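You operate a simulated robot arm through the tools that you are given. There is no shell and no other tool.

Carry out the task below with a simulated robot arm. There is one attempt and no reset: what you move stays moved.

JOB
Start the hopper: gates out, air open, pointer in the green, switch on.
Fine: both gates on the chute; the switch comes last.

The check looks at the end state, three seconds after you hand in, the way a careful person would. Anything else that was tipped, shoved, dropped, spilled or broken makes it a failure.

ROBOT AND FRAMES
A 7-joint arm with a three-finger gripper, fixed in place. Base frame: the origin is at the foot of the arm, x ahead of it, y to its left, z up. Lengths are in mm, angles in degrees, forces in N, time in s.
Its first joint turns from -166.0 to 166.0 degrees. Payload 2.69 kg.
The tool frame sits at the grasp point between the pads (the TCP): z along the fingers, y along the line on which they close. The tips reach 30 mm beyond it. The gripper opens to 128 mm. The gripper's body begins 117 mm behind the TCP.
Orientation is that of the tool frame in the base frame, as a unit quaternion [x, y, z, w]. With the fingers straight down and closing along the base's y, the tool's x points along the base's -x, its y along +y and its z along -z.

CONTROLS
- The arm moves only by the tool nudge_tool. Its arguments are lists of equal length, an entry for each row: "xyz": the shift along the base's x, y, z in cm, a list of three; "turn": the turn, a rotation vector about the base's x, y, z in degrees, a list of three. In form: {"xyz": [[tx, ty, tz], ...], "turn": [[ax, ay, az], ...]}. A call has 1 to 20 rows; each row shifts and turns the commanded pose from where the row before left it. "jaw" is the opening, from 0 (shut) to 1 (fully open), set as the call begins (left out, the last holds). Each row takes 0.2 s and may step no farther than 50 mm and 8.6 degrees from the row before; otherwise, or with a gripper value out of range, the whole call is refused. A pose out of reach is approached as far as the arm can. The call stops where the force on the tool passes 70 N (or 10 N more than at its start, if that is more) or the arm is blocked; 0.2 s more then pass. Each finger halts on what it meets, pressing with about 34 N; the grip force reading is that of the motor and also rises with nothing between the fingers. The clock runs only during rows and for 0.2 s after the last one: add rows that do not move to give the fingers time. It gives the time, the measured TCP pose, the force on the tool (base axes), the opening and the grip force at its end, in the units of the frame above (readings bear some noise), with the torque about the TCP (base axes, N m) and any sound that the robot's microphone picked up.
- Cameras (640 x 400 px; columns grow to the right, rows downward): "scene" is fixed at [59.1, 650, 1621]; the picture's right is [-0.38, -0.93, 0.00], its down [-0.34, 0.14, -0.93] and it looks along [0.86, -0.35, -0.37] (base axes); focal length 327 px, centre (320, 200). "wrist" rides on the gripper at [58, 54, -131] in the tool frame; the picture's right is [-0.68, 0.74, 0.00], its down [-0.62, -0.57, -0.55] and it looks along [-0.40, -0.37, 0.84] (tool axes); focal length 234 px, centre (320, 200).
- capture(camera): a new picture of that camera. The clock stands still meanwhile.
- move_column(by): slides the trunk up (or, below 0, down) by that many mm; the arm rides with it, the base frame stays. It gives what a move gives, with no picture.
- locate(camera, pixels): for up to 12 pixels [column, row] of the newest picture of that camera ("zoom" is the newest enlarged one), the place [x, y, z] in the base frame of the surface seen there, good to about 2 mm, but the place of the scene camera against the robot may be out by one fixed shift of up to 25 mm in any direction. The clock stands still meanwhile.
- inspect(camera, box): a new picture of the part [left, top, right, bottom] of that camera's present view, enlarged. The clock stands still meanwhile.
- close_job(): hands the job in; it is judged then, once.

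Leave the gripper open and the arm clear of the work at the hand-in unless told otherwise.

The tools are called after "Emit:" as a command line: name --argument value ..., lists and objects as JSON in quotes. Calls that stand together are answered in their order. nudge_tool: Moves the arm, as the interface text tells. Its arguments: {"type":"object","properties":{"xyz":{"type":"array"},"turn":{"type":"array"},"jaw":{"type":"number"}},"required":["xyz","turn"]} The other tools are called the same way: move_column (by) slides the trunk up or down; capture (camera) takes a picture; locate (camera, pixels) gives the place of the surface under pixels of a picture; inspect (camera, box) takes an enlarged picture of a part of a camera's view; close_job () hands the job in.

At the start:

```text
t: 0.0
tool_pos: [588.6, -53.2, 1501.1]
tcp_rot: [0.0, 1.0, -0.001, 0.0]
force: [0.3, 0.1, 0.1]
moment: [-0.01, 0.0, 0.0]
width: 127.8
grip_force: 0.0
trunk travel left (down, up): [-275.0, 75.0]
```

scene: 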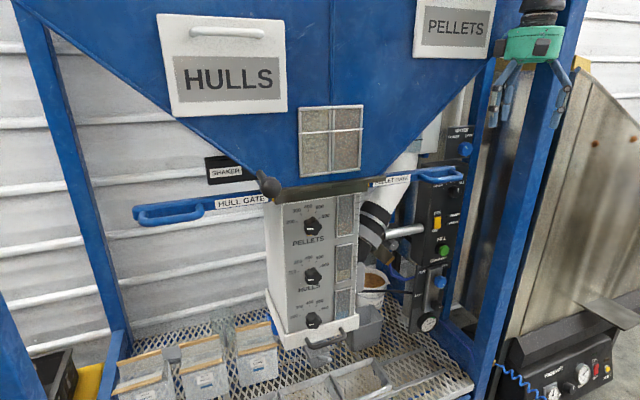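
wrist: 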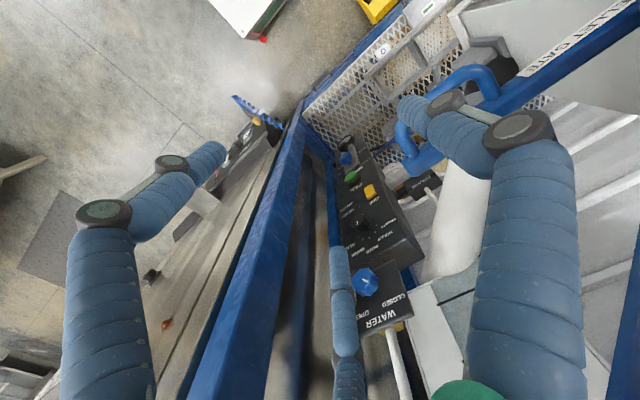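

The scene shows a hopper with two gate handles (HULL GATE on the left, PELLET GATE on the right), a control panel on the right, dials on the chute and a compressor at the lower right. I'll zoom in on each part before moving anything.

Emit:
inspect --camera "scene" --box '[380, 110, 500, 340]'

Emit:
inspect --camera "scene" --box '[250, 150, 410, 350]'

Emit:
inspect --camera "scene" --box '[480, 290, 640, 400]'

Emit:
inspect --camera "scene" --box '[110, 140, 290, 240]'

Emit:
inspect --camera "scene" --box '[360, 110, 480, 200]'

Emit:
inspect --camera "scene" --box '[0, 290, 400, 400]'

```text
1.74 times, centred on (440, 225) of scene
```

zoom: 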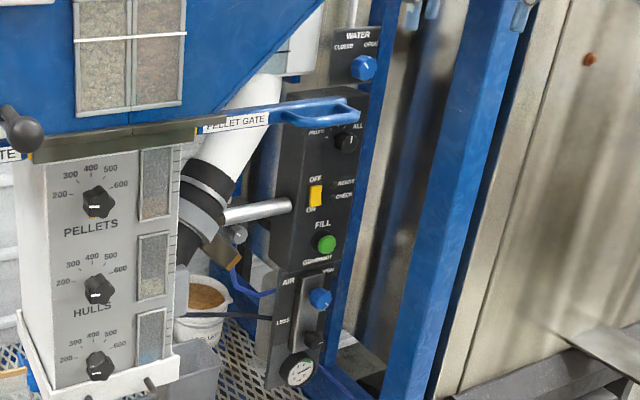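

```text
2.00 times, centred on (330, 250) of scene
```

zoom: 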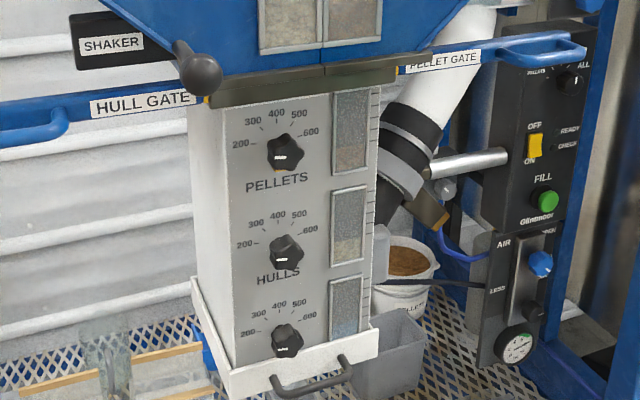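

```text
3.64 times, centred on (560, 345) of scene
```

zoom: 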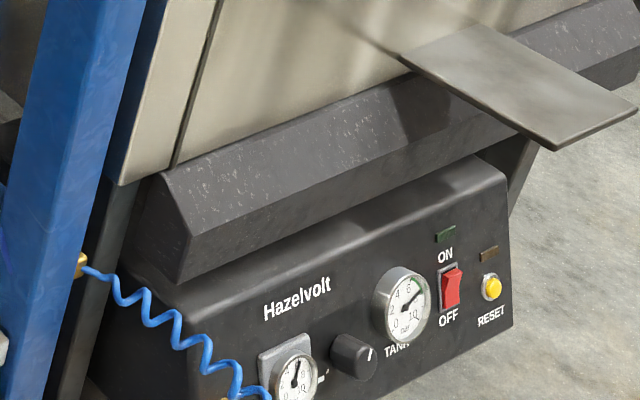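

```text
3.56 times, centred on (200, 190) of scene
```

zoom: 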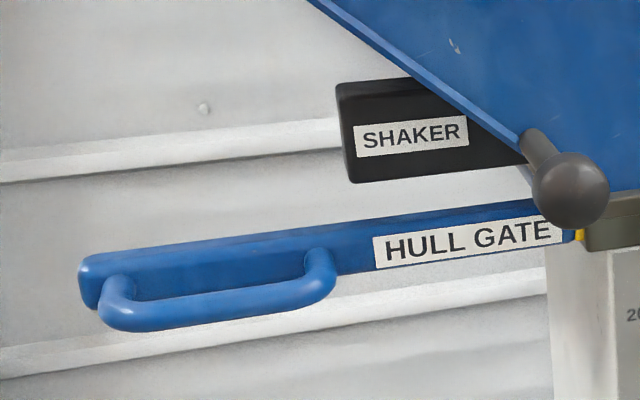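

```text
4.44 times, centred on (420, 155) of scene
```

zoom: 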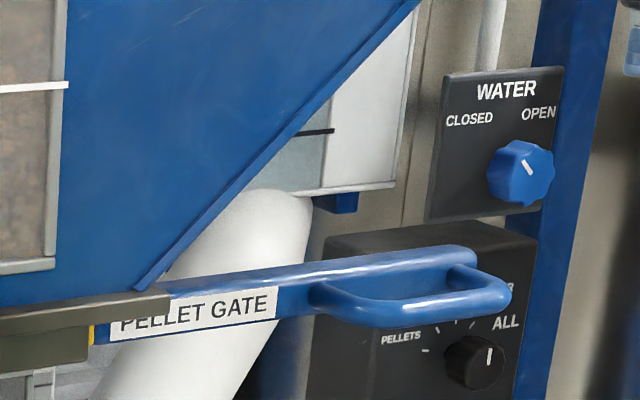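

```text
1.60 times, centred on (200, 345) of scene
```

zoom: 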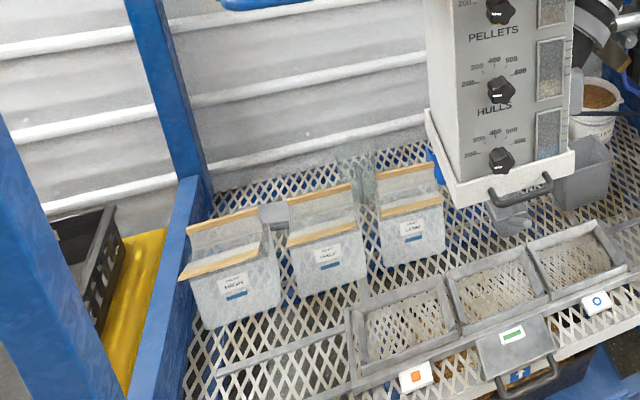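

Next I need the labels on the air section and gauges, so I'll zoom in tighter on the panel (around column 430, rows 240-330).

Emit:
inspect --camera "scene" --box '[400, 260, 460, 340]'

Emit:
inspect --camera "scene" --box '[410, 310, 446, 334]'

Emit:
inspect --camera "scene" --box '[410, 160, 490, 260]'

Emit:
inspect --camera "scene" --box '[530, 350, 620, 400]'

Emit:
inspect --camera "scene" --box '[240, 160, 400, 220]'

Emit:
inspect --camera "wrist" --box '[300, 90, 480, 340]'

```text
5.00 times, centred on (430, 300) of scene
```

zoom: 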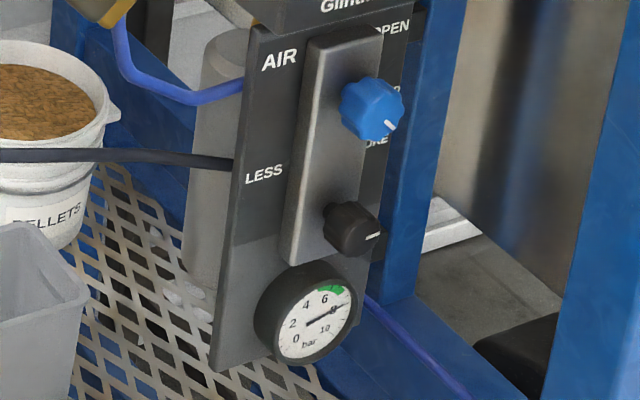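

```text
16.00 times, centred on (428, 322) of scene
```

zoom: 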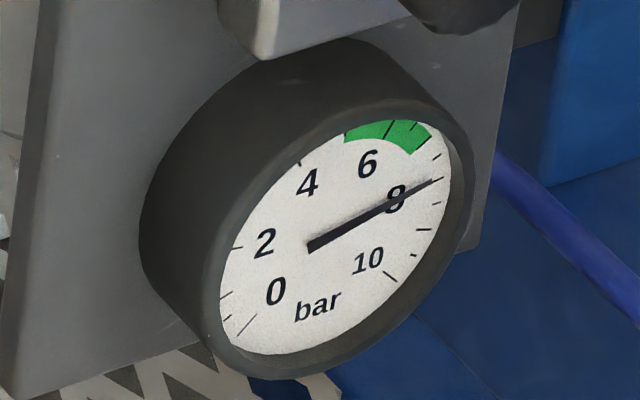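

```text
4.00 times, centred on (450, 210) of scene
```

zoom: 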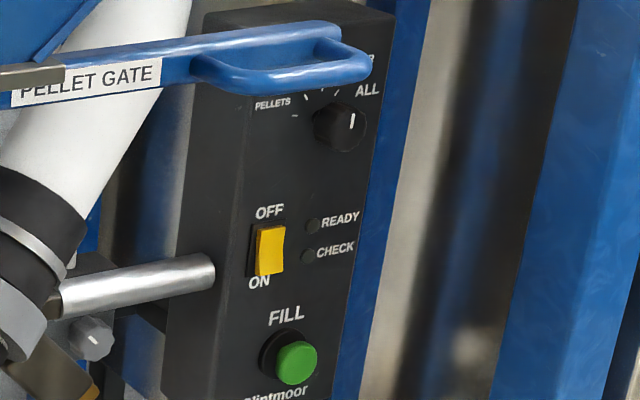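

```text
7.11 times, centred on (575, 375) of scene
```

zoom: 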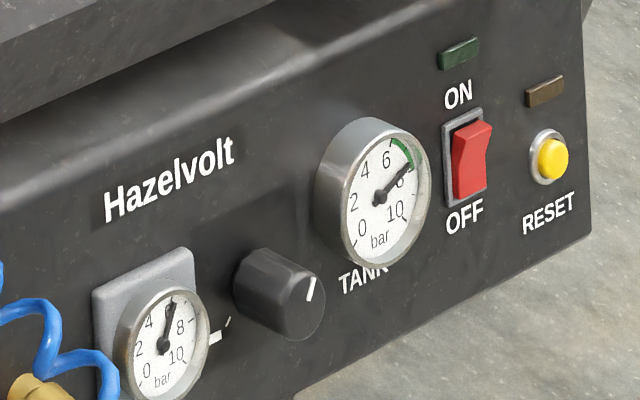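

```text
4.00 times, centred on (320, 190) of scene
```

zoom: 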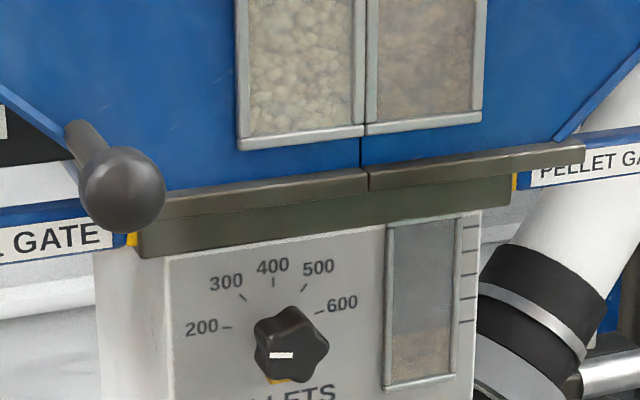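

```text
1.60 times, centred on (390, 215) of wrist
```

zoom: 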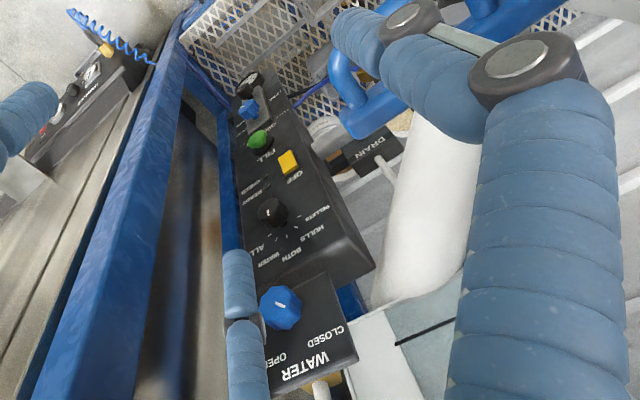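

I'll measure positions of the gate handles, panel controls and frame with the scene camera. I'll take a fresh picture first so the pixels match.

Emit:
capture --camera "scene"

Emit:
locate --camera "scene" --pixels '[[170, 218], [150, 210], [212, 205], [436, 178], [460, 177], [415, 180], [458, 187], [437, 223], [444, 250], [438, 282], [434, 305], [428, 322]]'

Emit:
locate --camera "scene" --pixels '[[268, 186], [312, 225], [312, 275], [290, 240], [335, 320], [335, 222], [420, 250], [450, 250], [420, 320], [495, 200], [466, 150], [350, 190]]'

Emit:
inspect --camera "wrist" --box '[325, 120, 425, 220]'

```text
taken
```

scene: 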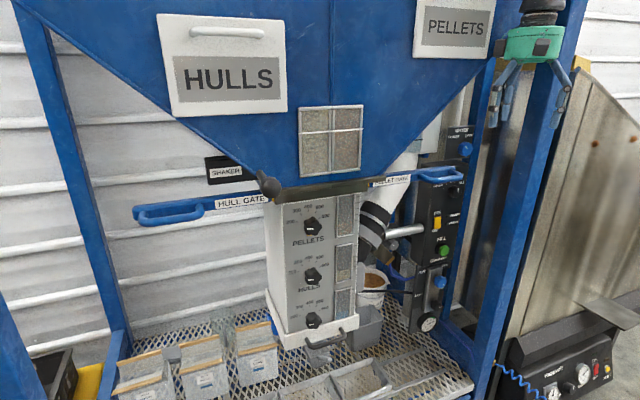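

```text
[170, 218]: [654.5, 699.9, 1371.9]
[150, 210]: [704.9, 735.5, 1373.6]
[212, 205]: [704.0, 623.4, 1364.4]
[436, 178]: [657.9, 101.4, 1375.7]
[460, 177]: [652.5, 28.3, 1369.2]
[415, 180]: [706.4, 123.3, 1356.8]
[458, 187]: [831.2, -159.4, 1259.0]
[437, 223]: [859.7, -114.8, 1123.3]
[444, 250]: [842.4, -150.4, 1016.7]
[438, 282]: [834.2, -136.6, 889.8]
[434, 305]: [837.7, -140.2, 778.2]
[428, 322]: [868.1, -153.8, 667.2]
```

```text
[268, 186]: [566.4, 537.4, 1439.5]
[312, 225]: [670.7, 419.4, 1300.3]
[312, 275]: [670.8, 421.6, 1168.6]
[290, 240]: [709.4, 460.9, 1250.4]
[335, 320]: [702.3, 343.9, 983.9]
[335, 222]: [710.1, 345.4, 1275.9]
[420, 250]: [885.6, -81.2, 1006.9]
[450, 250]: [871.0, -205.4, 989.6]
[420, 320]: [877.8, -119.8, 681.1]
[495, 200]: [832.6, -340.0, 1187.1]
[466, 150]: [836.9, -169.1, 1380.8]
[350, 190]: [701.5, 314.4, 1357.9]
```

```text
4.00 times, centred on (375, 170) of wrist
```

zoom: 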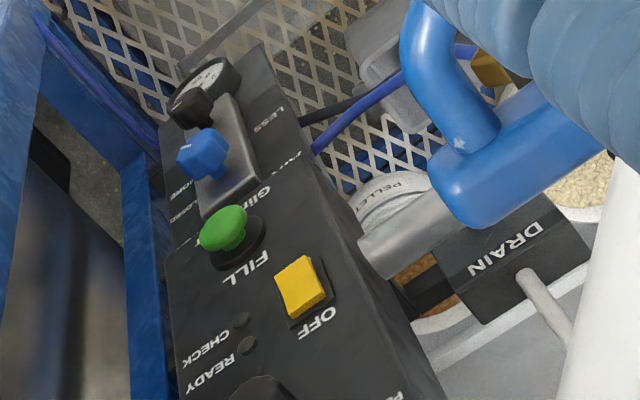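

The panel faces -x at about x=870, and the gates slide along y at z≈1370. The scene camera may be shifted, so I'll measure the same features with the wrist camera: green button (350,177), yellow switch (370,191), air knob (345,158), water knob (365,282) and pellet handle (408,148).

Emit:
capture --camera "wrist"

Emit:
locate --camera "wrist" --pixels '[[350, 177], [369, 191], [345, 158], [365, 282], [408, 150], [400, 105], [473, 75], [345, 144], [362, 225], [371, 237], [400, 260], [420, 160]]'

Emit:
inspect --camera "wrist" --box '[325, 130, 385, 180]'

Emit:
inspect --camera "wrist" --box '[390, 40, 640, 180]'

```text
taken
```

wrist: 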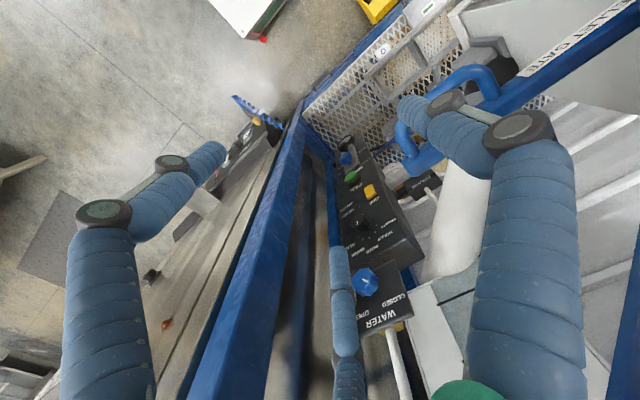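

```text
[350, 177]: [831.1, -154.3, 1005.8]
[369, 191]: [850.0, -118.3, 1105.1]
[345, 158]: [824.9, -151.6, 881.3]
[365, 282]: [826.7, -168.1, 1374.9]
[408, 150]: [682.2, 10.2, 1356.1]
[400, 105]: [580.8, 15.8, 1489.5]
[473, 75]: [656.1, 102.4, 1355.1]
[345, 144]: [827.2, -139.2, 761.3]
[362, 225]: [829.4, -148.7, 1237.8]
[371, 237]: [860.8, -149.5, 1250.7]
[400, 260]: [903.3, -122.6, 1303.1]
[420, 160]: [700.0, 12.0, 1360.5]
```

```text
8.00 times, centred on (355, 155) of wrist
```

zoom: 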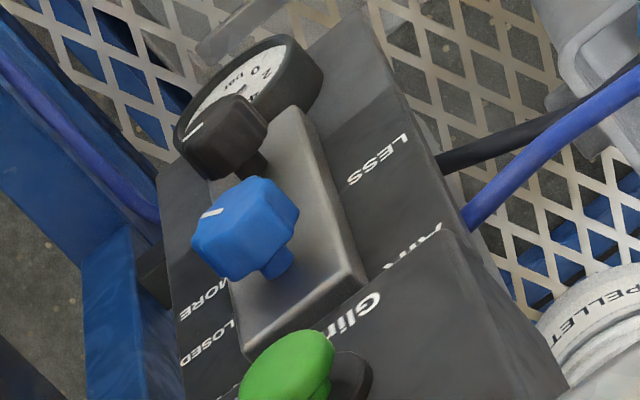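

```text
2.56 times, centred on (515, 110) of wrist
```

zoom: 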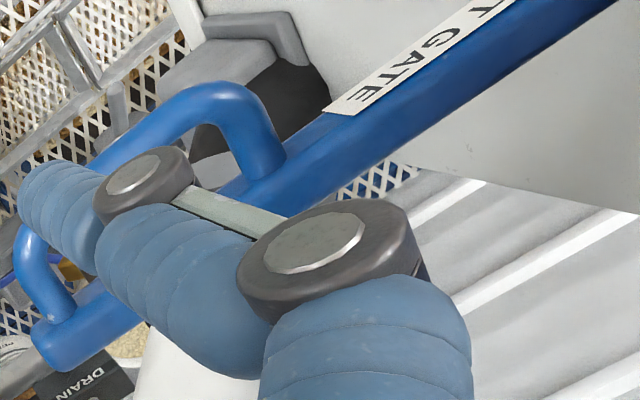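

Wrist readings put the scene camera about +8 mm in x and +12 mm in z. The air gauge reads about 7.7, outside the green (roughly 5.5-7), and the blue AIR knob points toward CLOSED. My plan is to push each gate outward by the inner post of its handle, with shut fingers pointing +x. First I'll back off a little and pitch the tool forward.

Emit:
nudge_tool --xyz '[[-1, 0, 0], [-1, 0, 0], [-1, 0, 0], [-1, 0, 0], [-1, 0, 0], [-1, 0, 0], [-1, 0, 0], [-1, 0, 0], [-1, 0, 0], [-1, 0, 0], [0, 0, 0]]' --turn '[[0, -8.2, 0], [0, -8.2, 0], [0, -8.2, 0], [0, -8.2, 0], [0, -8.2, 0], [0, -8.2, 0], [0, -8.2, 0], [0, -8.2, 0], [0, -8.2, 0], [0, -8.2, 0], [0, -8, 0]]' --jaw 0

Emit:
capture --camera "wrist"

Emit:
capture --camera "scene"

```text
t: 2.4
tool_pos: [487.9, -46.4, 1495.4]
tcp_rot: [-0.025, 0.713, -0.009, 0.701]
force: [0.8, -6.7, 4.4]
moment: [0.12, 0.37, 0.58]
width: 2.3
grip_force: 31.2
trunk travel left (down, up): [-275.0, 75.0]
```

```text
taken
```

wrist: 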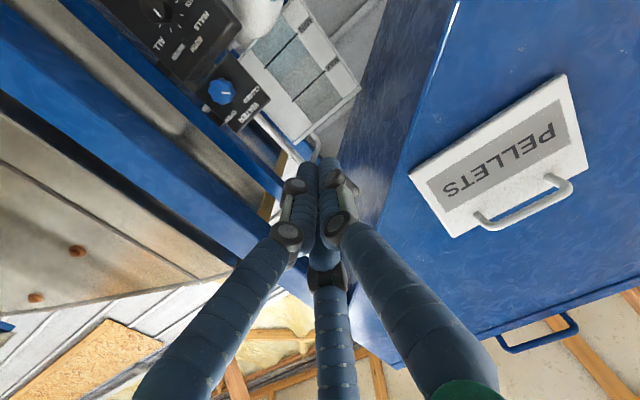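

```text
taken
```

scene: 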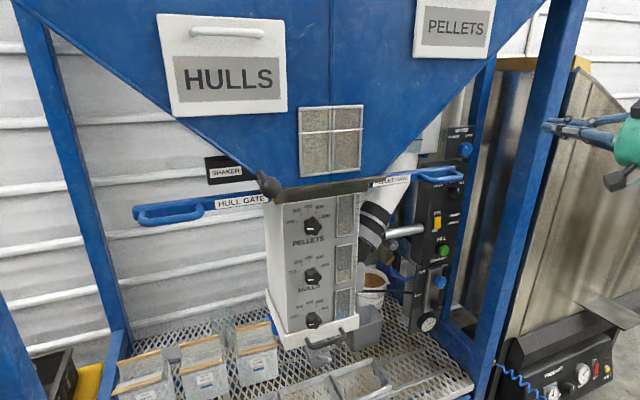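

The gripper now points forward, and the wrist picture is upside down. I'll let the arm settle and measure the hopper's front surface (PELLETS plate at (500,170), hopper edge at (380,170)) so I can avoid it.

Emit:
nudge_tool --xyz '[[0, 0, 0], [0, 0, 0]]' --turn '[[0, 0, 0], [0, 0, 0]]'

Emit:
locate --camera "wrist" --pixels '[[490, 170], [550, 180], [440, 100], [400, 180], [540, 320], [222, 92], [160, 15], [320, 160], [230, 225], [100, 140]]'

Emit:
locate --camera "scene" --pixels '[[240, 65], [240, 130], [310, 180], [330, 182], [363, 184], [374, 181], [265, 200], [130, 92], [300, 195], [420, 100], [450, 70], [530, 150]]'

```text
t: 3.0
tool_pos: [487.5, -51.8, 1499.8]
tcp_rot: [0.0, 0.707, -0.001, 0.707]
force: [0.5, -0.2, -0.2]
moment: [0.04, 0.0, 0.01]
width: 2.3
grip_force: 30.8
trunk travel left (down, up): [-275.0, 75.0]
```

```text
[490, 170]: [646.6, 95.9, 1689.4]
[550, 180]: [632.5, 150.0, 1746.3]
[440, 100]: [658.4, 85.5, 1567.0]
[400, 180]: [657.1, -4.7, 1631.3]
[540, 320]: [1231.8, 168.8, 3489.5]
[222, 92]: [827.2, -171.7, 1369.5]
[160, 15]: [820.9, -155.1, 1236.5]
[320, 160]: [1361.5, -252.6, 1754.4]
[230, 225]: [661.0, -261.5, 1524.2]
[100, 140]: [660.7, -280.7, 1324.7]
```

```text
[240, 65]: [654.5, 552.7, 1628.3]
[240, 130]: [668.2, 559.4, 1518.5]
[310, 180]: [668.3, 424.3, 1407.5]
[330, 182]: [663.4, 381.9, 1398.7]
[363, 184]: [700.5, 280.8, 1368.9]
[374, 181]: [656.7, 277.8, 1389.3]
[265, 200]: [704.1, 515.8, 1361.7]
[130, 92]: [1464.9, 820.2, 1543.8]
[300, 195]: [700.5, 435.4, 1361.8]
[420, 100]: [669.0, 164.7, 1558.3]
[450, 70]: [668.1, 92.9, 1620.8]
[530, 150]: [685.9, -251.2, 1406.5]
```

The hopper front is flat at x≈657, flush with the handle bars, which sit about 30 mm lower at z≈1358. I'll move to just left of the pellet handle's inner post and look.

Emit:
nudge_tool --xyz '[[0.5, 3.7, -2.37], [0.5, 3.7, -2.37], [0.5, 3.7, -2.37], [0.5, 3.7, -2.37], [0.5, 3.7, -2.37], [0.5, 3.7, -2.37], [0, 0, 0], [0, 0, 0]]' --turn '[[0, 0, 0], [0, 0, 0], [0, 0, 0], [0, 0, 0], [0, 0, 0], [0, 0, 0], [0, 0, 0], [0, 0, 0]]'

Emit:
capture --camera "wrist"

Emit:
capture --camera "scene"

```text
t: 4.8
tool_pos: [494.8, -25.0, 1412.6]
tcp_rot: [-0.003, 0.707, 0.003, 0.707]
force: [0.1, 0.1, 0.5]
moment: [-0.02, -0.03, 0.0]
width: 2.1
grip_force: 30.7
out of reach, approached as far as the arm can: row 1, 2, 3, 4, 5, 6
trunk travel left (down, up): [-275.0, 75.0]
```

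```text
taken
```

wrist: 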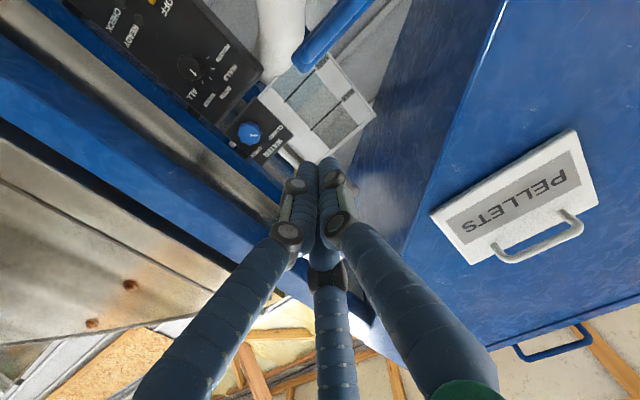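

```text
taken
```

scene: 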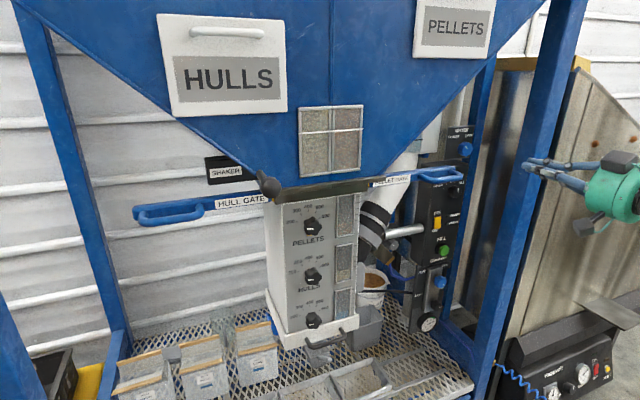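

The target was reported out of reach, probably because the arm is folded too tightly there. A zero move will show where the commanded pose is now.

Emit:
nudge_tool --xyz '[[0, 0, 0]]' --turn '[[0, 0, 0]]'

```text
t: 5.2
tool_pos: [493.7, -23.5, 1411.6]
tcp_rot: [-0.002, 0.707, 0.002, 0.707]
force: [0.6, 0.6, 0.2]
moment: [0.04, 0.0, 0.01]
width: 2.0
grip_force: 31.5
trunk travel left (down, up): [-275.0, 75.0]
```

The command seems to have reset to the reached pose. I'll try going forward in x first, which unfolds the arm, then sideways.

Emit:
nudge_tool --xyz '[[3, 0, 0], [3, 0, 0], [0, 3, 0], [0, 3, 0], [0, 3, 0], [0, 3, 0]]' --turn '[[0, 0, 0], [0, 0, 0], [0, 0, 0], [0, 0, 0], [0, 0, 0], [0, 0, 0]]'

```text
t: 6.6
tool_pos: [552.3, -30.9, 1415.5]
tcp_rot: [-0.003, 0.707, 0.003, 0.707]
force: [-1.0, -0.6, 0.2]
moment: [-0.05, 0.01, 0.01]
width: 2.0
grip_force: 32.3
out of reach, approached as far as the arm can: row 1, 3, 4, 5, 6
trunk travel left (down, up): [-275.0, 75.0]
```

Sideways motion is blocked by a joint limit while the tool faces exactly +x. I'll lower the trunk so the arm works from a less folded posture (open space there), then retest sideways.

Emit:
move_column --by -120

Emit:
nudge_tool --xyz '[[0, 3, 2], [0, 3, 2], [0, 3, 0], [0, 3, 0]]' --turn '[[0, 0, 0], [0, 0, 0], [0, 0, 0], [0, 0, 0]]'

```text
t: 8.1
tool_pos: [551.6, -30.6, 1295.8]
tcp_rot: [-0.002, 0.708, 0.002, 0.707]
force: [0.0, 1.0, -0.6]
moment: [-0.01, -0.04, 0.01]
width: 2.3
grip_force: 31.4
trunk travel left (down, up): [-155.0, 195.0]
```

```text
t: 9.1
tool_pos: [546.3, -17.5, 1327.0]
tcp_rot: [-0.01, 0.708, 0.01, 0.706]
force: [0.5, -0.2, -0.1]
moment: [-0.03, -0.02, 0.01]
width: 2.0
grip_force: 31.4
out of reach, approached as far as the arm can: row 1, 2, 3, 4
trunk travel left (down, up): [-155.0, 195.0]
```

Still limited. I'll let the tool yaw follow the arm's direction by turning left about z as I go left.

Emit:
nudge_tool --xyz '[[0, 2, 0], [0, 2, 0], [0, 2, 0]]' --turn '[[0, 0, 6], [0, 0, 6], [0, 0, 6]]'

```text
t: 9.9
tool_pos: [545.5, 44.1, 1327.0]
tcp_rot: [-0.114, 0.698, 0.114, 0.698]
force: [0.5, 0.4, -0.2]
moment: [0.04, -0.03, 0.0]
width: 2.1
grip_force: 31.6
trunk travel left (down, up): [-155.0, 195.0]
```

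With yaw it moves freely. I'll test how far it goes sideways now without more yaw.

Emit:
nudge_tool --xyz '[[0, 3, 0], [0, 3, 0], [0, 3, 0], [0, 3, 0]]' --turn '[[0, 0, 0], [0, 0, 0], [0, 0, 0], [0, 0, 0]]'

```text
t: 10.9
tool_pos: [549.2, 142.5, 1329.9]
tcp_rot: [-0.117, 0.699, 0.117, 0.696]
force: [0.4, 0.1, 1.0]
moment: [-0.03, -0.03, 0.0]
width: 2.3
grip_force: 31.9
out of reach, approached as far as the arm can: row 4
trunk travel left (down, up): [-155.0, 195.0]
```

At yaw 19° I reach y=142, which is enough for the pellet gate. I'll look from here.

Emit:
capture --camera "wrist"

Emit:
capture --camera "scene"

```text
taken
```

wrist: 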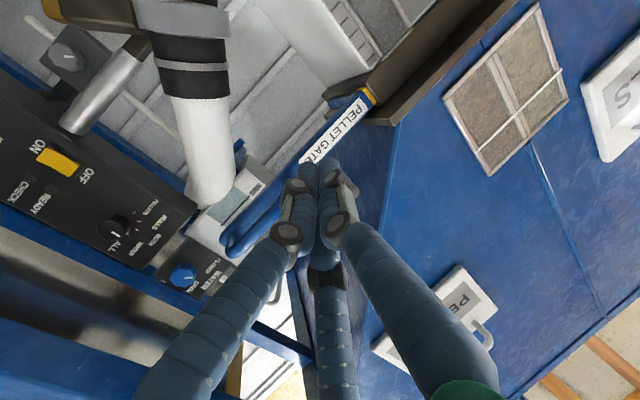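

```text
taken
```

scene: 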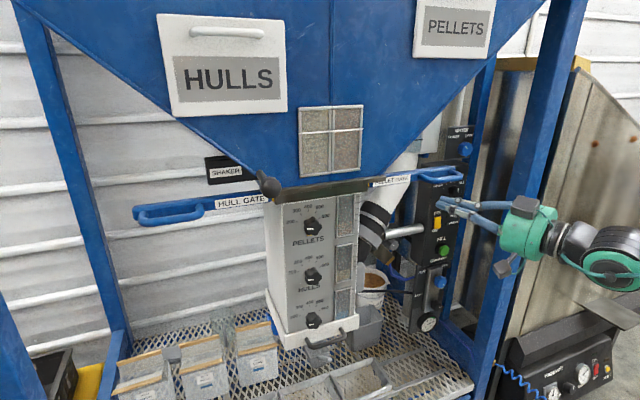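

I'll enlarge around the pellet handle (columns 210-390, rows 90-270) to find its posts and bar.

Emit:
inspect --camera "wrist" --box '[210, 80, 390, 270]'

Emit:
locate --camera "wrist" --pixels '[[265, 205], [235, 245], [290, 185], [290, 172], [330, 130], [365, 100], [372, 92], [300, 160], [255, 225], [60, 155], [50, 168], [160, 248]]'

```text
2.11 times, centred on (300, 175) of wrist
```

zoom: 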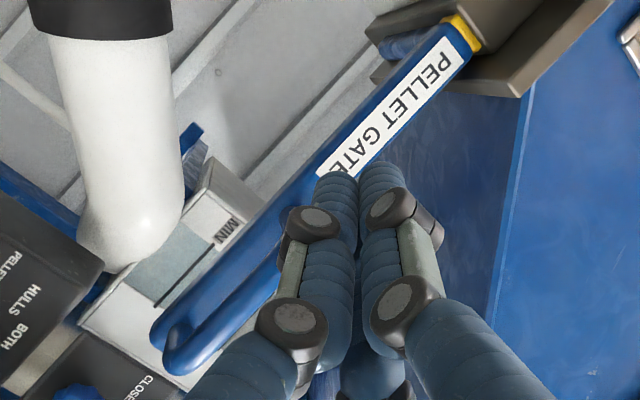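

```text
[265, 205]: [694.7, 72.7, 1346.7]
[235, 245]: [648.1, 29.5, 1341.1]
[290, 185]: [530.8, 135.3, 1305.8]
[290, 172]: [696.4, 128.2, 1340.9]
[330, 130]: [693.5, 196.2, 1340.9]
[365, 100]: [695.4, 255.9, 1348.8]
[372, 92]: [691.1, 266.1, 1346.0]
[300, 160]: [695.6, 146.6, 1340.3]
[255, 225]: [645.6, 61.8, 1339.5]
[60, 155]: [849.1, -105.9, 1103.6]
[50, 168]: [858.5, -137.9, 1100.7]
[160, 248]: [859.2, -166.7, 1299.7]
```

The pellet plate's front is at x≈694, its handle bar at x≈646, z≈1352, and the inner post is around y≈115. I'll rise to z=1352, go left to y≈158, then forward so the tips reach x≈683 beside the post.

Emit:
nudge_tool --xyz '[[0, 0, 2.2], [2, 0.8, 0], [2.5, 0.8, 0], [2, 0, 0], [0, 0, 0]]' --turn '[[0, 0, 0], [0, 0, 0], [0, 0, 0], [0, 0, 0], [0, 0, 0]]'

Emit:
capture --camera "wrist"

Emit:
capture --camera "scene"

```text
t: 12.1
tool_pos: [616.2, 157.7, 1349.6]
tcp_rot: [-0.114, 0.699, 0.113, 0.697]
force: [0.6, -0.3, -1.2]
moment: [-0.01, -0.01, 0.01]
width: 2.1
grip_force: 32.1
trunk travel left (down, up): [-155.0, 195.0]
```

```text
taken
```

wrist: 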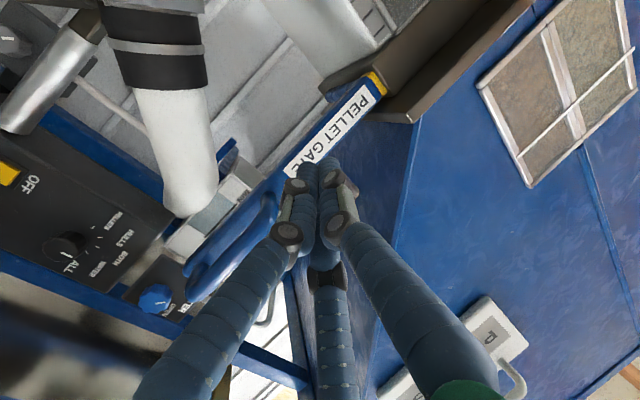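

```text
taken
```

scene: 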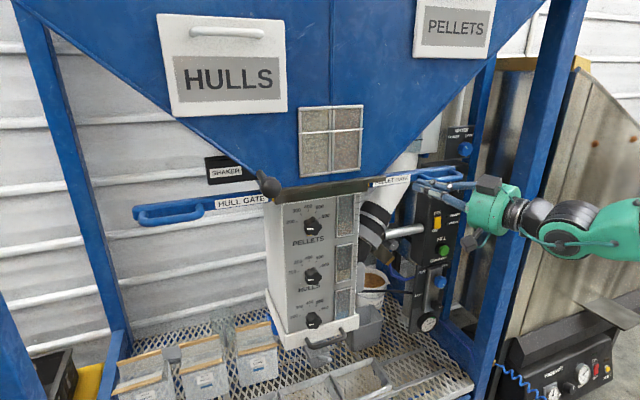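

I'll enlarge both views around the fingertips to see the gap to the inner post before advancing.

Emit:
inspect --camera "scene" --box '[370, 140, 490, 220]'

Emit:
inspect --camera "wrist" --box '[180, 130, 360, 310]'

```text
5.00 times, centred on (430, 180) of scene
```

zoom: 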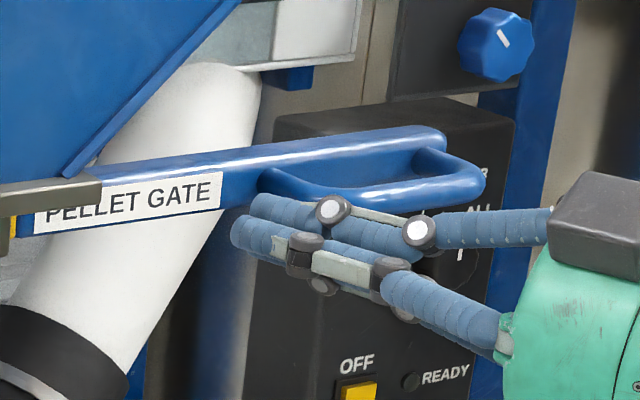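

```text
2.22 times, centred on (270, 220) of wrist
```

zoom: 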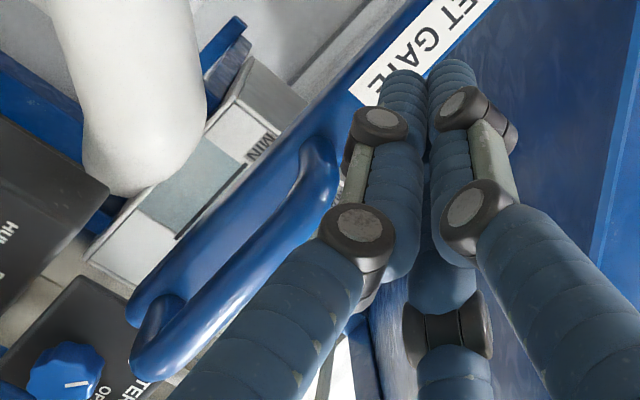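

The inner post shows in the wrist zoom near (320,165). I'll measure it, the bar and the fingertips.

Emit:
locate --camera "zoom" --pixels '[[322, 145], [325, 165], [310, 190], [290, 225], [145, 340], [300, 155], [280, 175], [400, 80], [452, 66], [395, 110], [340, 100], [345, 110]]'

Emit:
locate --camera "scene" --pixels '[[421, 177], [425, 180], [420, 181], [416, 188], [440, 185], [465, 190], [430, 196], [440, 176], [412, 176]]'

```text
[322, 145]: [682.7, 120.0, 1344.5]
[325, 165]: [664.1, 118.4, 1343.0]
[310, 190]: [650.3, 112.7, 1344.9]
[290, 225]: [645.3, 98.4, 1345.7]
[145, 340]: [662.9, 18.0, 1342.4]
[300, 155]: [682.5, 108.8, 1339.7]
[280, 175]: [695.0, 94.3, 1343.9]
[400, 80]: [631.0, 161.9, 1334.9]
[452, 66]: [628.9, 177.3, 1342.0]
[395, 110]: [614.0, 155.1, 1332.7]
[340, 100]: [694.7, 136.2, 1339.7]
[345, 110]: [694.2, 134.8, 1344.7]
```

```text
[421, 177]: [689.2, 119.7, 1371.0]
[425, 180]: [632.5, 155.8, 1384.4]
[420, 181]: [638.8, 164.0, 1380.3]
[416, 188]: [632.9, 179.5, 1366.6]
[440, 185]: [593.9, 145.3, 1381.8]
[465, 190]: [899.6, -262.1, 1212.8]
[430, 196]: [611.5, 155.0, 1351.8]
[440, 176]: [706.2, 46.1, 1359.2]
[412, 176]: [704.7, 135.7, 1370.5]
```

The post's outer face is at y≈121 and x≈660-690; the fingers are at y≈160 and at the right height. I'll go forward 40 mm (tips to about x=684, plate at 694), then push right in small steps.

Emit:
nudge_tool --xyz '[[2, 0, 0], [1.9, 0, 0], [0, 0, 0], [0, -1, 0], [0, -1, 0], [0, -1, 0], [0, -1, 0], [0, -1, 0]]' --turn '[[0, 0, 0], [0, 0, 0], [0, 0, 0], [0, 0, 0], [0, 0, 0], [0, 0, 0], [0, 0, 0], [0, 0, 0]]'

Emit:
capture --camera "wrist"

Emit:
inspect --camera "scene" --box '[360, 130, 520, 230]'

```text
t: 13.9
tool_pos: [654.6, 109.4, 1349.9]
tcp_rot: [-0.113, 0.699, 0.112, 0.697]
force: [-1.2, 2.1, -3.5]
moment: [0.02, 0.14, 0.13]
width: 2.3
grip_force: 31.8
trunk travel left (down, up): [-155.0, 195.0]
```

```text
taken
```

wrist: 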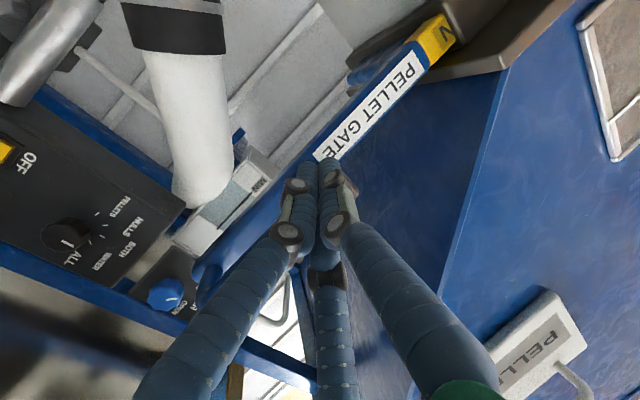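

```text
4.00 times, centred on (440, 180) of scene
```

zoom: 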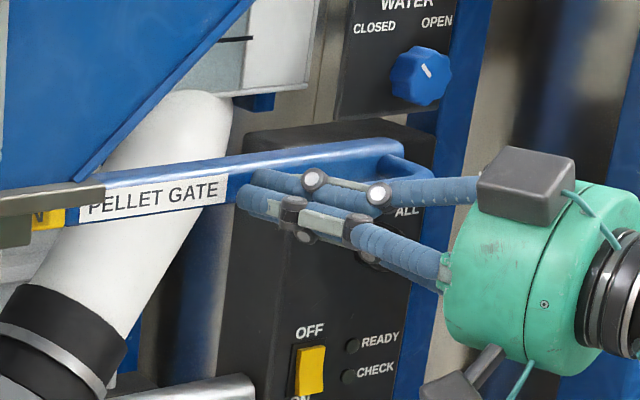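

The pellet gate is sliding easily, and a yellow section with a letter "N" (probably "OPEN") is appearing at the chute edge. I'll keep pushing in 10 mm steps and watch force and sound.

Emit:
nudge_tool --xyz '[[0, -1, 0], [0, -1, 0], [0, -1, 0], [0, -1, 0]]' --turn '[[0, 0, 0], [0, 0, 0], [0, 0, 0], [0, 0, 0]]'

Emit:
inspect --camera "wrist" --box '[260, 0, 520, 200]'

Emit:
inspect --camera "scene" --box '[350, 130, 510, 230]'

```text
t: 14.9
tool_pos: [653.3, 68.3, 1346.8]
tcp_rot: [-0.114, 0.698, 0.114, 0.698]
force: [-0.6, 2.1, -0.1]
moment: [0.0, 0.0, -0.01]
width: 1.9
grip_force: 31.7
trunk travel left (down, up): [-155.0, 195.0]
```

```text
2.00 times, centred on (390, 100) of wrist
```

zoom: 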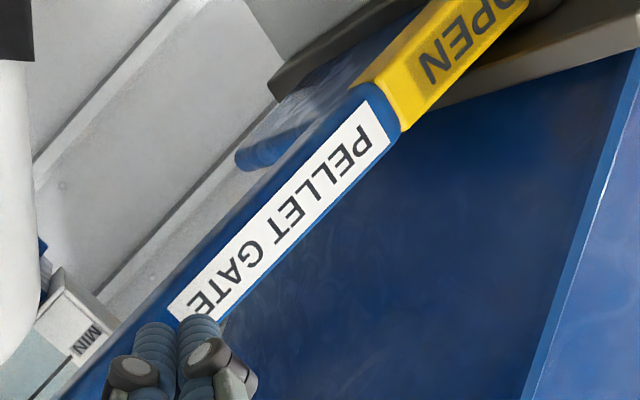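

```text
4.00 times, centred on (430, 180) of scene
```

zoom: 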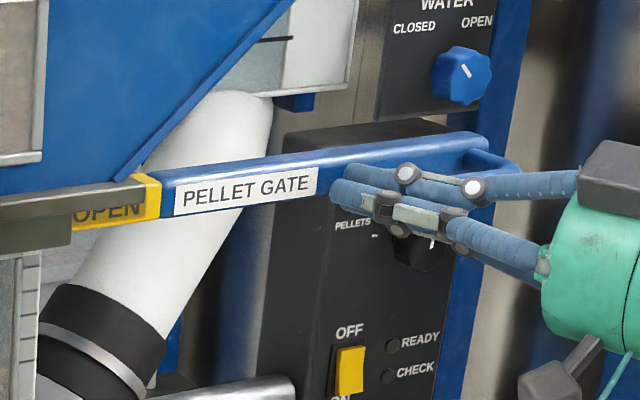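

"OPEN" is now mostly visible. I'll continue in 5 mm steps until it stops.

Emit:
nudge_tool --xyz '[[0, -0.5, 0], [0, -0.5, 0], [0, -0.5, 0], [0, -0.5, 0], [0, -0.5, 0], [0, -0.5, 0]]' --turn '[[0, 0, 0], [0, 0, 0], [0, 0, 0], [0, 0, 0], [0, 0, 0], [0, 0, 0]]'

Emit:
inspect --camera "scene" --box '[350, 130, 510, 230]'

```text
t: 16.0
tool_pos: [651.1, 57.0, 1348.8]
tcp_rot: [-0.121, 0.698, 0.116, 0.696]
force: [-2.4, 32.6, -4.3]
moment: [0.06, -0.06, 0.51]
width: 1.9
grip_force: 31.3
trunk travel left (down, up): [-155.0, 195.0]
stopped in row 5: the force on the tool passed its limit at 77 N (the readings are from after the stop); the commanded pose is now the measured one
```

```text
4.00 times, centred on (430, 180) of scene
```

zoom: 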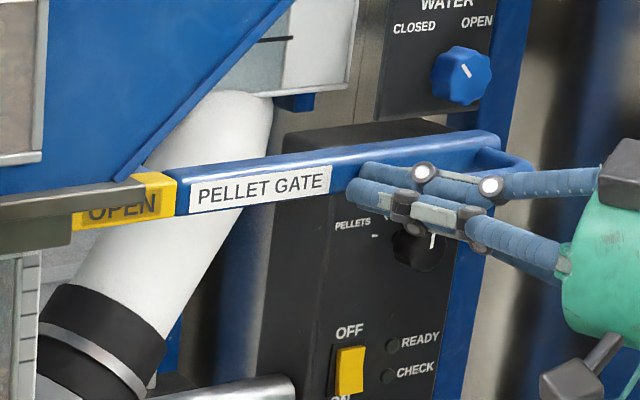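

The pellet gate hit its stop with "OPEN" fully shown (77 N). I'll back away: left a touch, then straight back in -x.

Emit:
nudge_tool --xyz '[[0, 0.8, 0], [-2, 0.2, 0], [-4, 0, 0], [-4, 0, 0], [-4, 0, 0], [-3, 0, 0], [0, 0, 0]]' --turn '[[0, 0, 0], [0, 0, 0], [0, 0, 0], [0, 0, 0], [0, 0, 0], [0, 0, 0], [0, 0, 0]]'

Emit:
inspect --camera "scene" --box '[230, 130, 510, 260]'

Emit:
inspect --camera "scene" --box '[190, 150, 300, 220]'

Emit:
locate --camera "zoom" --pixels '[[440, 195], [370, 160], [330, 120], [415, 225], [470, 200], [100, 200], [160, 290], [320, 270], [420, 150], [60, 330], [200, 80], [340, 300]]'

```text
t: 17.6
tool_pos: [481.4, 61.9, 1346.5]
tcp_rot: [-0.118, 0.698, 0.116, 0.697]
force: [-1.1, 0.3, -0.5]
moment: [-0.04, 0.02, 0.0]
width: 2.0
grip_force: 31.1
trunk travel left (down, up): [-155.0, 195.0]
```

```text
2.29 times, centred on (370, 195) of scene
```

zoom: 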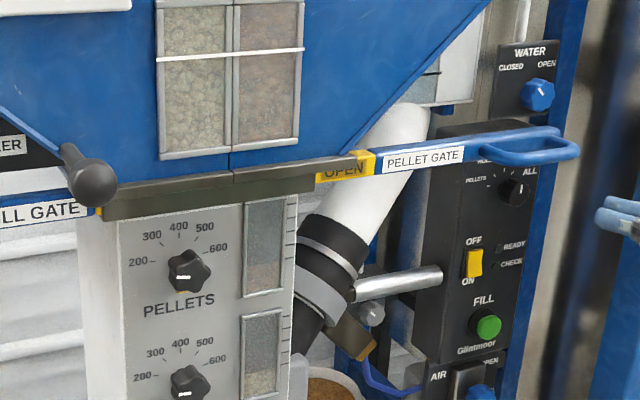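

```text
5.71 times, centred on (245, 185) of scene
```

zoom: 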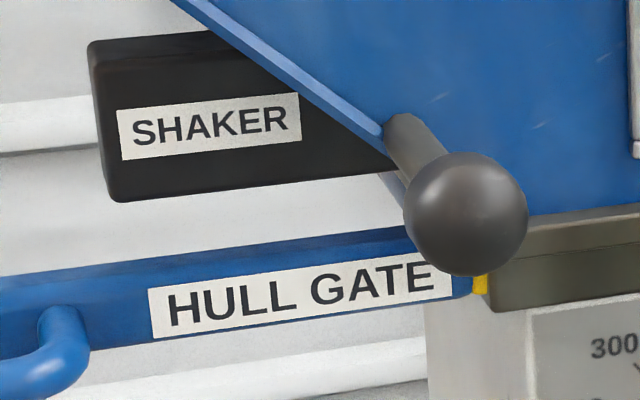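

```text
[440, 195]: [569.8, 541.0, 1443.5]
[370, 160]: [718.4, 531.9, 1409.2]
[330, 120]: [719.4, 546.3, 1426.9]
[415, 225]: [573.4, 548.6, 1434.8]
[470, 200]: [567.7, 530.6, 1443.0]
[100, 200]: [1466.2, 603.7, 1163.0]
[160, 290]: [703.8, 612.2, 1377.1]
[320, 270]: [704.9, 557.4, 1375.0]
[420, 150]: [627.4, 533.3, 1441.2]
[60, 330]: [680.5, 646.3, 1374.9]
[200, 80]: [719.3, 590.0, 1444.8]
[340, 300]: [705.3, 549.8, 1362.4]
```

The pellet gate reads OPEN and is fully out. On the hull side, the inner post is at about y≈640, and the shaker knob sticks out at about (559-594, 533, 1405-1442). I'll approach it with the tool yawed left about 58° and pitched up so the palm stays below the knob. First I'll swing left, well in front of the machine.

Emit:
nudge_tool --xyz '[[-0.4, 3.4, -0.3], [-0.4, 3.4, -0.3], [-0.4, 3.4, -0.3], [-0.4, 3.4, -0.3], [-0.4, 3.4, -0.3], [-0.4, 3.4, -0.3], [-0.4, 3.4, -0.3], [-0.4, 3.4, -0.3], [-0.4, 3.4, -0.3], [-0.4, 3.4, -0.3], [0, 0, 0]]' --turn '[[0, 0, 4.5], [0, 0, 4.5], [0, 0, 4.5], [0, 0, 4.5], [0, 0, 4.5], [0, 0, 4], [0, 0, 3.5], [0, 0, 3.5], [0, 0, 3], [0, 0, 3], [0, 0, 0]]'

Emit:
capture --camera "scene"

```text
t: 20.0
tool_pos: [443.6, 402.8, 1319.7]
tcp_rot: [-0.347, 0.617, 0.345, 0.617]
force: [-0.5, 0.3, 0.2]
moment: [-0.03, 0.0, 0.01]
width: 2.3
grip_force: 30.9
trunk travel left (down, up): [-155.0, 195.0]
```

```text
taken
```

scene: 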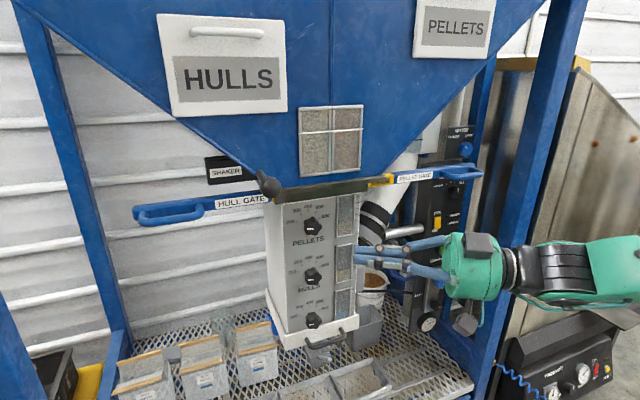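

Now pitch the tool up by 20° and advance diagonally to just right of the hull handle's inner post.

Emit:
nudge_tool --xyz '[[0, 0, 0], [0, 0, 0], [0, 0, 0], [2.5, 2.4, 0], [2.5, 2.4, 0], [2.5, 2.4, 0], [2.5, 2.4, 0], [2.5, 2.4, 0], [0, 0, 0]]' --turn '[[5.7, -3.5, 0], [5.7, -3.5, 0], [5.7, -3.5, 0], [0, 0, 0], [0, 0, 0], [0, 0, 0], [0, 0, 0], [0, 0, 0], [0, 0, 0]]'

Emit:
capture --camera "scene"

Emit:
capture --camera "wrist"

```text
t: 22.0
tool_pos: [569.5, 522.4, 1318.5]
tcp_rot: [-0.281, 0.5, 0.4, 0.715]
force: [0.3, -0.2, -0.2]
moment: [0.07, -0.02, 0.02]
width: 2.1
grip_force: 31.5
trunk travel left (down, up): [-155.0, 195.0]
```

```text
taken
```

scene: 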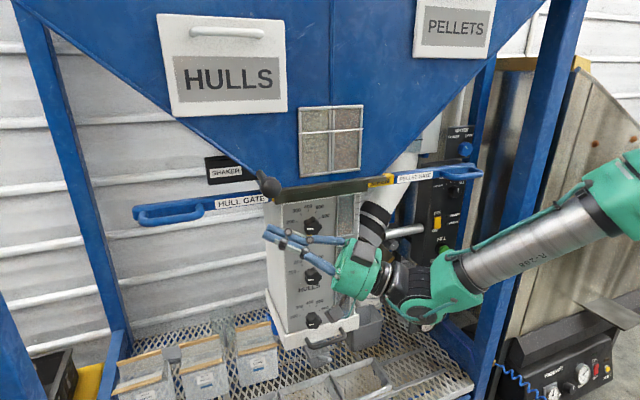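

```text
taken
```

wrist: 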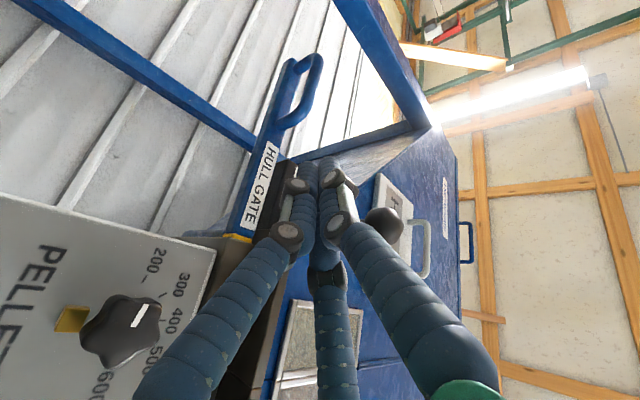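

I can see the hull handle at (300,90), the shaker knob at (382,222) and the PELLETS dial at (120,330). I'll measure them from here.

Emit:
locate --camera "wrist" --pixels '[[283, 122], [290, 118], [310, 80], [305, 60], [382, 222], [130, 330], [265, 170], [240, 232], [320, 70], [245, 260], [285, 100], [300, 115]]'

Emit:
inspect --camera "wrist" --box '[220, 40, 440, 260]'

```text
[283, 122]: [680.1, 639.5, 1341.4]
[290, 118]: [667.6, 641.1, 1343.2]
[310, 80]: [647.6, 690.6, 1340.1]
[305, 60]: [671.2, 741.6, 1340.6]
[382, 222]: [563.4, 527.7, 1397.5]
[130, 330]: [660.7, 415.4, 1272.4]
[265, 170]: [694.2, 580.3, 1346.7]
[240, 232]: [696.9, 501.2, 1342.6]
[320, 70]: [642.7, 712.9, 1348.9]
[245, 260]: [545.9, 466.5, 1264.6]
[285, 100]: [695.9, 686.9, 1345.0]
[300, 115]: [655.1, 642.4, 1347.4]
```

```text
1.82 times, centred on (330, 150) of wrist
```

zoom: 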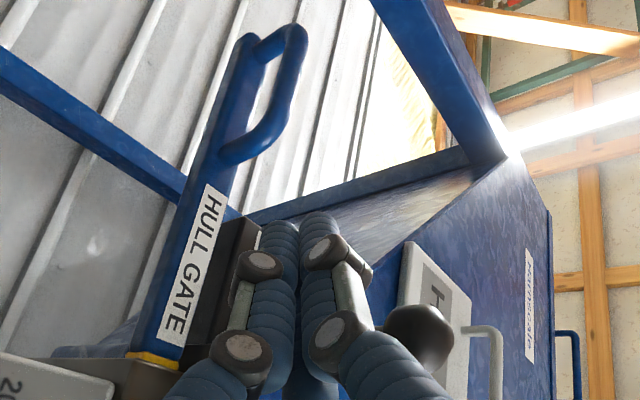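

The post's near face is at y≈638, x≈655-690, z≈1341-1363; the knob's underside is at z≈1397. I'll move to TCP (657, 598, 1340), with tips just short of the post, and check.

Emit:
nudge_tool --xyz '[[2.9, 2.5, 0.7], [2.9, 2.5, 0.7], [2.9, 2.5, 0.7], [0, 0, 0]]' --turn '[[0, 0, 0], [0, 0, 0], [0, 0, 0], [0, 0, 0]]'

Emit:
inspect --camera "wrist" --box '[220, 40, 440, 260]'

Emit:
inspect --camera "scene" --box '[120, 130, 400, 300]'

```text
t: 23.0
tool_pos: [654.2, 596.8, 1340.1]
tcp_rot: [-0.28, 0.501, 0.399, 0.715]
force: [0.1, 0.4, 0.6]
moment: [0.06, -0.04, 0.0]
width: 2.0
grip_force: 31.9
trunk travel left (down, up): [-155.0, 195.0]
```

```text
1.82 times, centred on (330, 150) of wrist
```

zoom: 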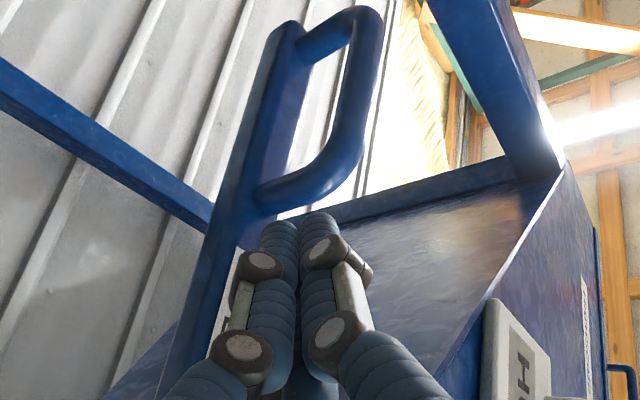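

```text
2.29 times, centred on (260, 215) of scene
```

zoom: 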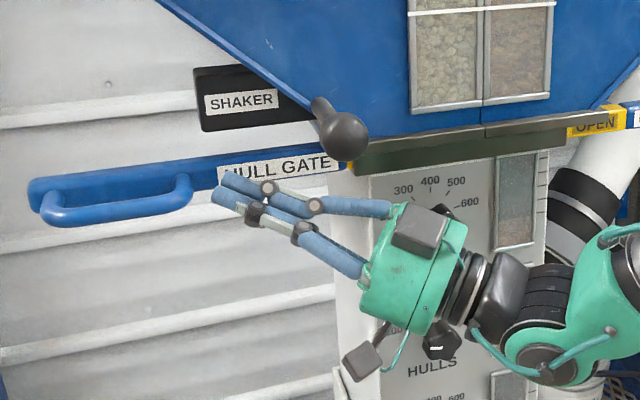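

The tips point right at the inner post. I'll push +y in 10 mm steps.

Emit:
nudge_tool --xyz '[[0, 1, 0], [0, 1, 0], [0, 1, 0], [0, 1, 0], [0, 1, 0]]' --turn '[[0, 0, 0], [0, 0, 0], [0, 0, 0], [0, 0, 0], [0, 0, 0]]'

Emit:
inspect --camera "wrist" --box '[220, 40, 440, 260]'

Emit:
inspect --camera "scene" --box '[120, 130, 400, 300]'

```text
t: 24.2
tool_pos: [654.0, 647.2, 1340.3]
tcp_rot: [-0.281, 0.501, 0.399, 0.715]
force: [-0.5, -0.2, -1.3]
moment: [0.1, -0.03, 0.0]
width: 2.2
grip_force: 31.2
trunk travel left (down, up): [-155.0, 195.0]
```

```text
1.82 times, centred on (330, 150) of wrist
```

zoom: 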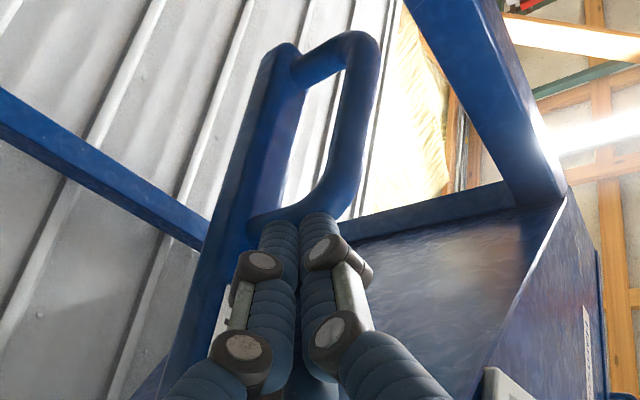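

```text
2.29 times, centred on (260, 215) of scene
```

zoom: 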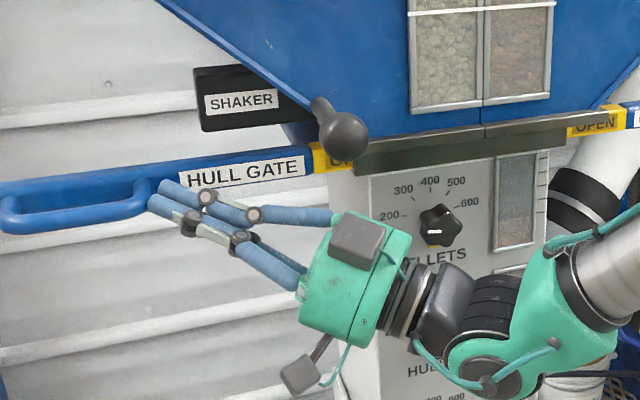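

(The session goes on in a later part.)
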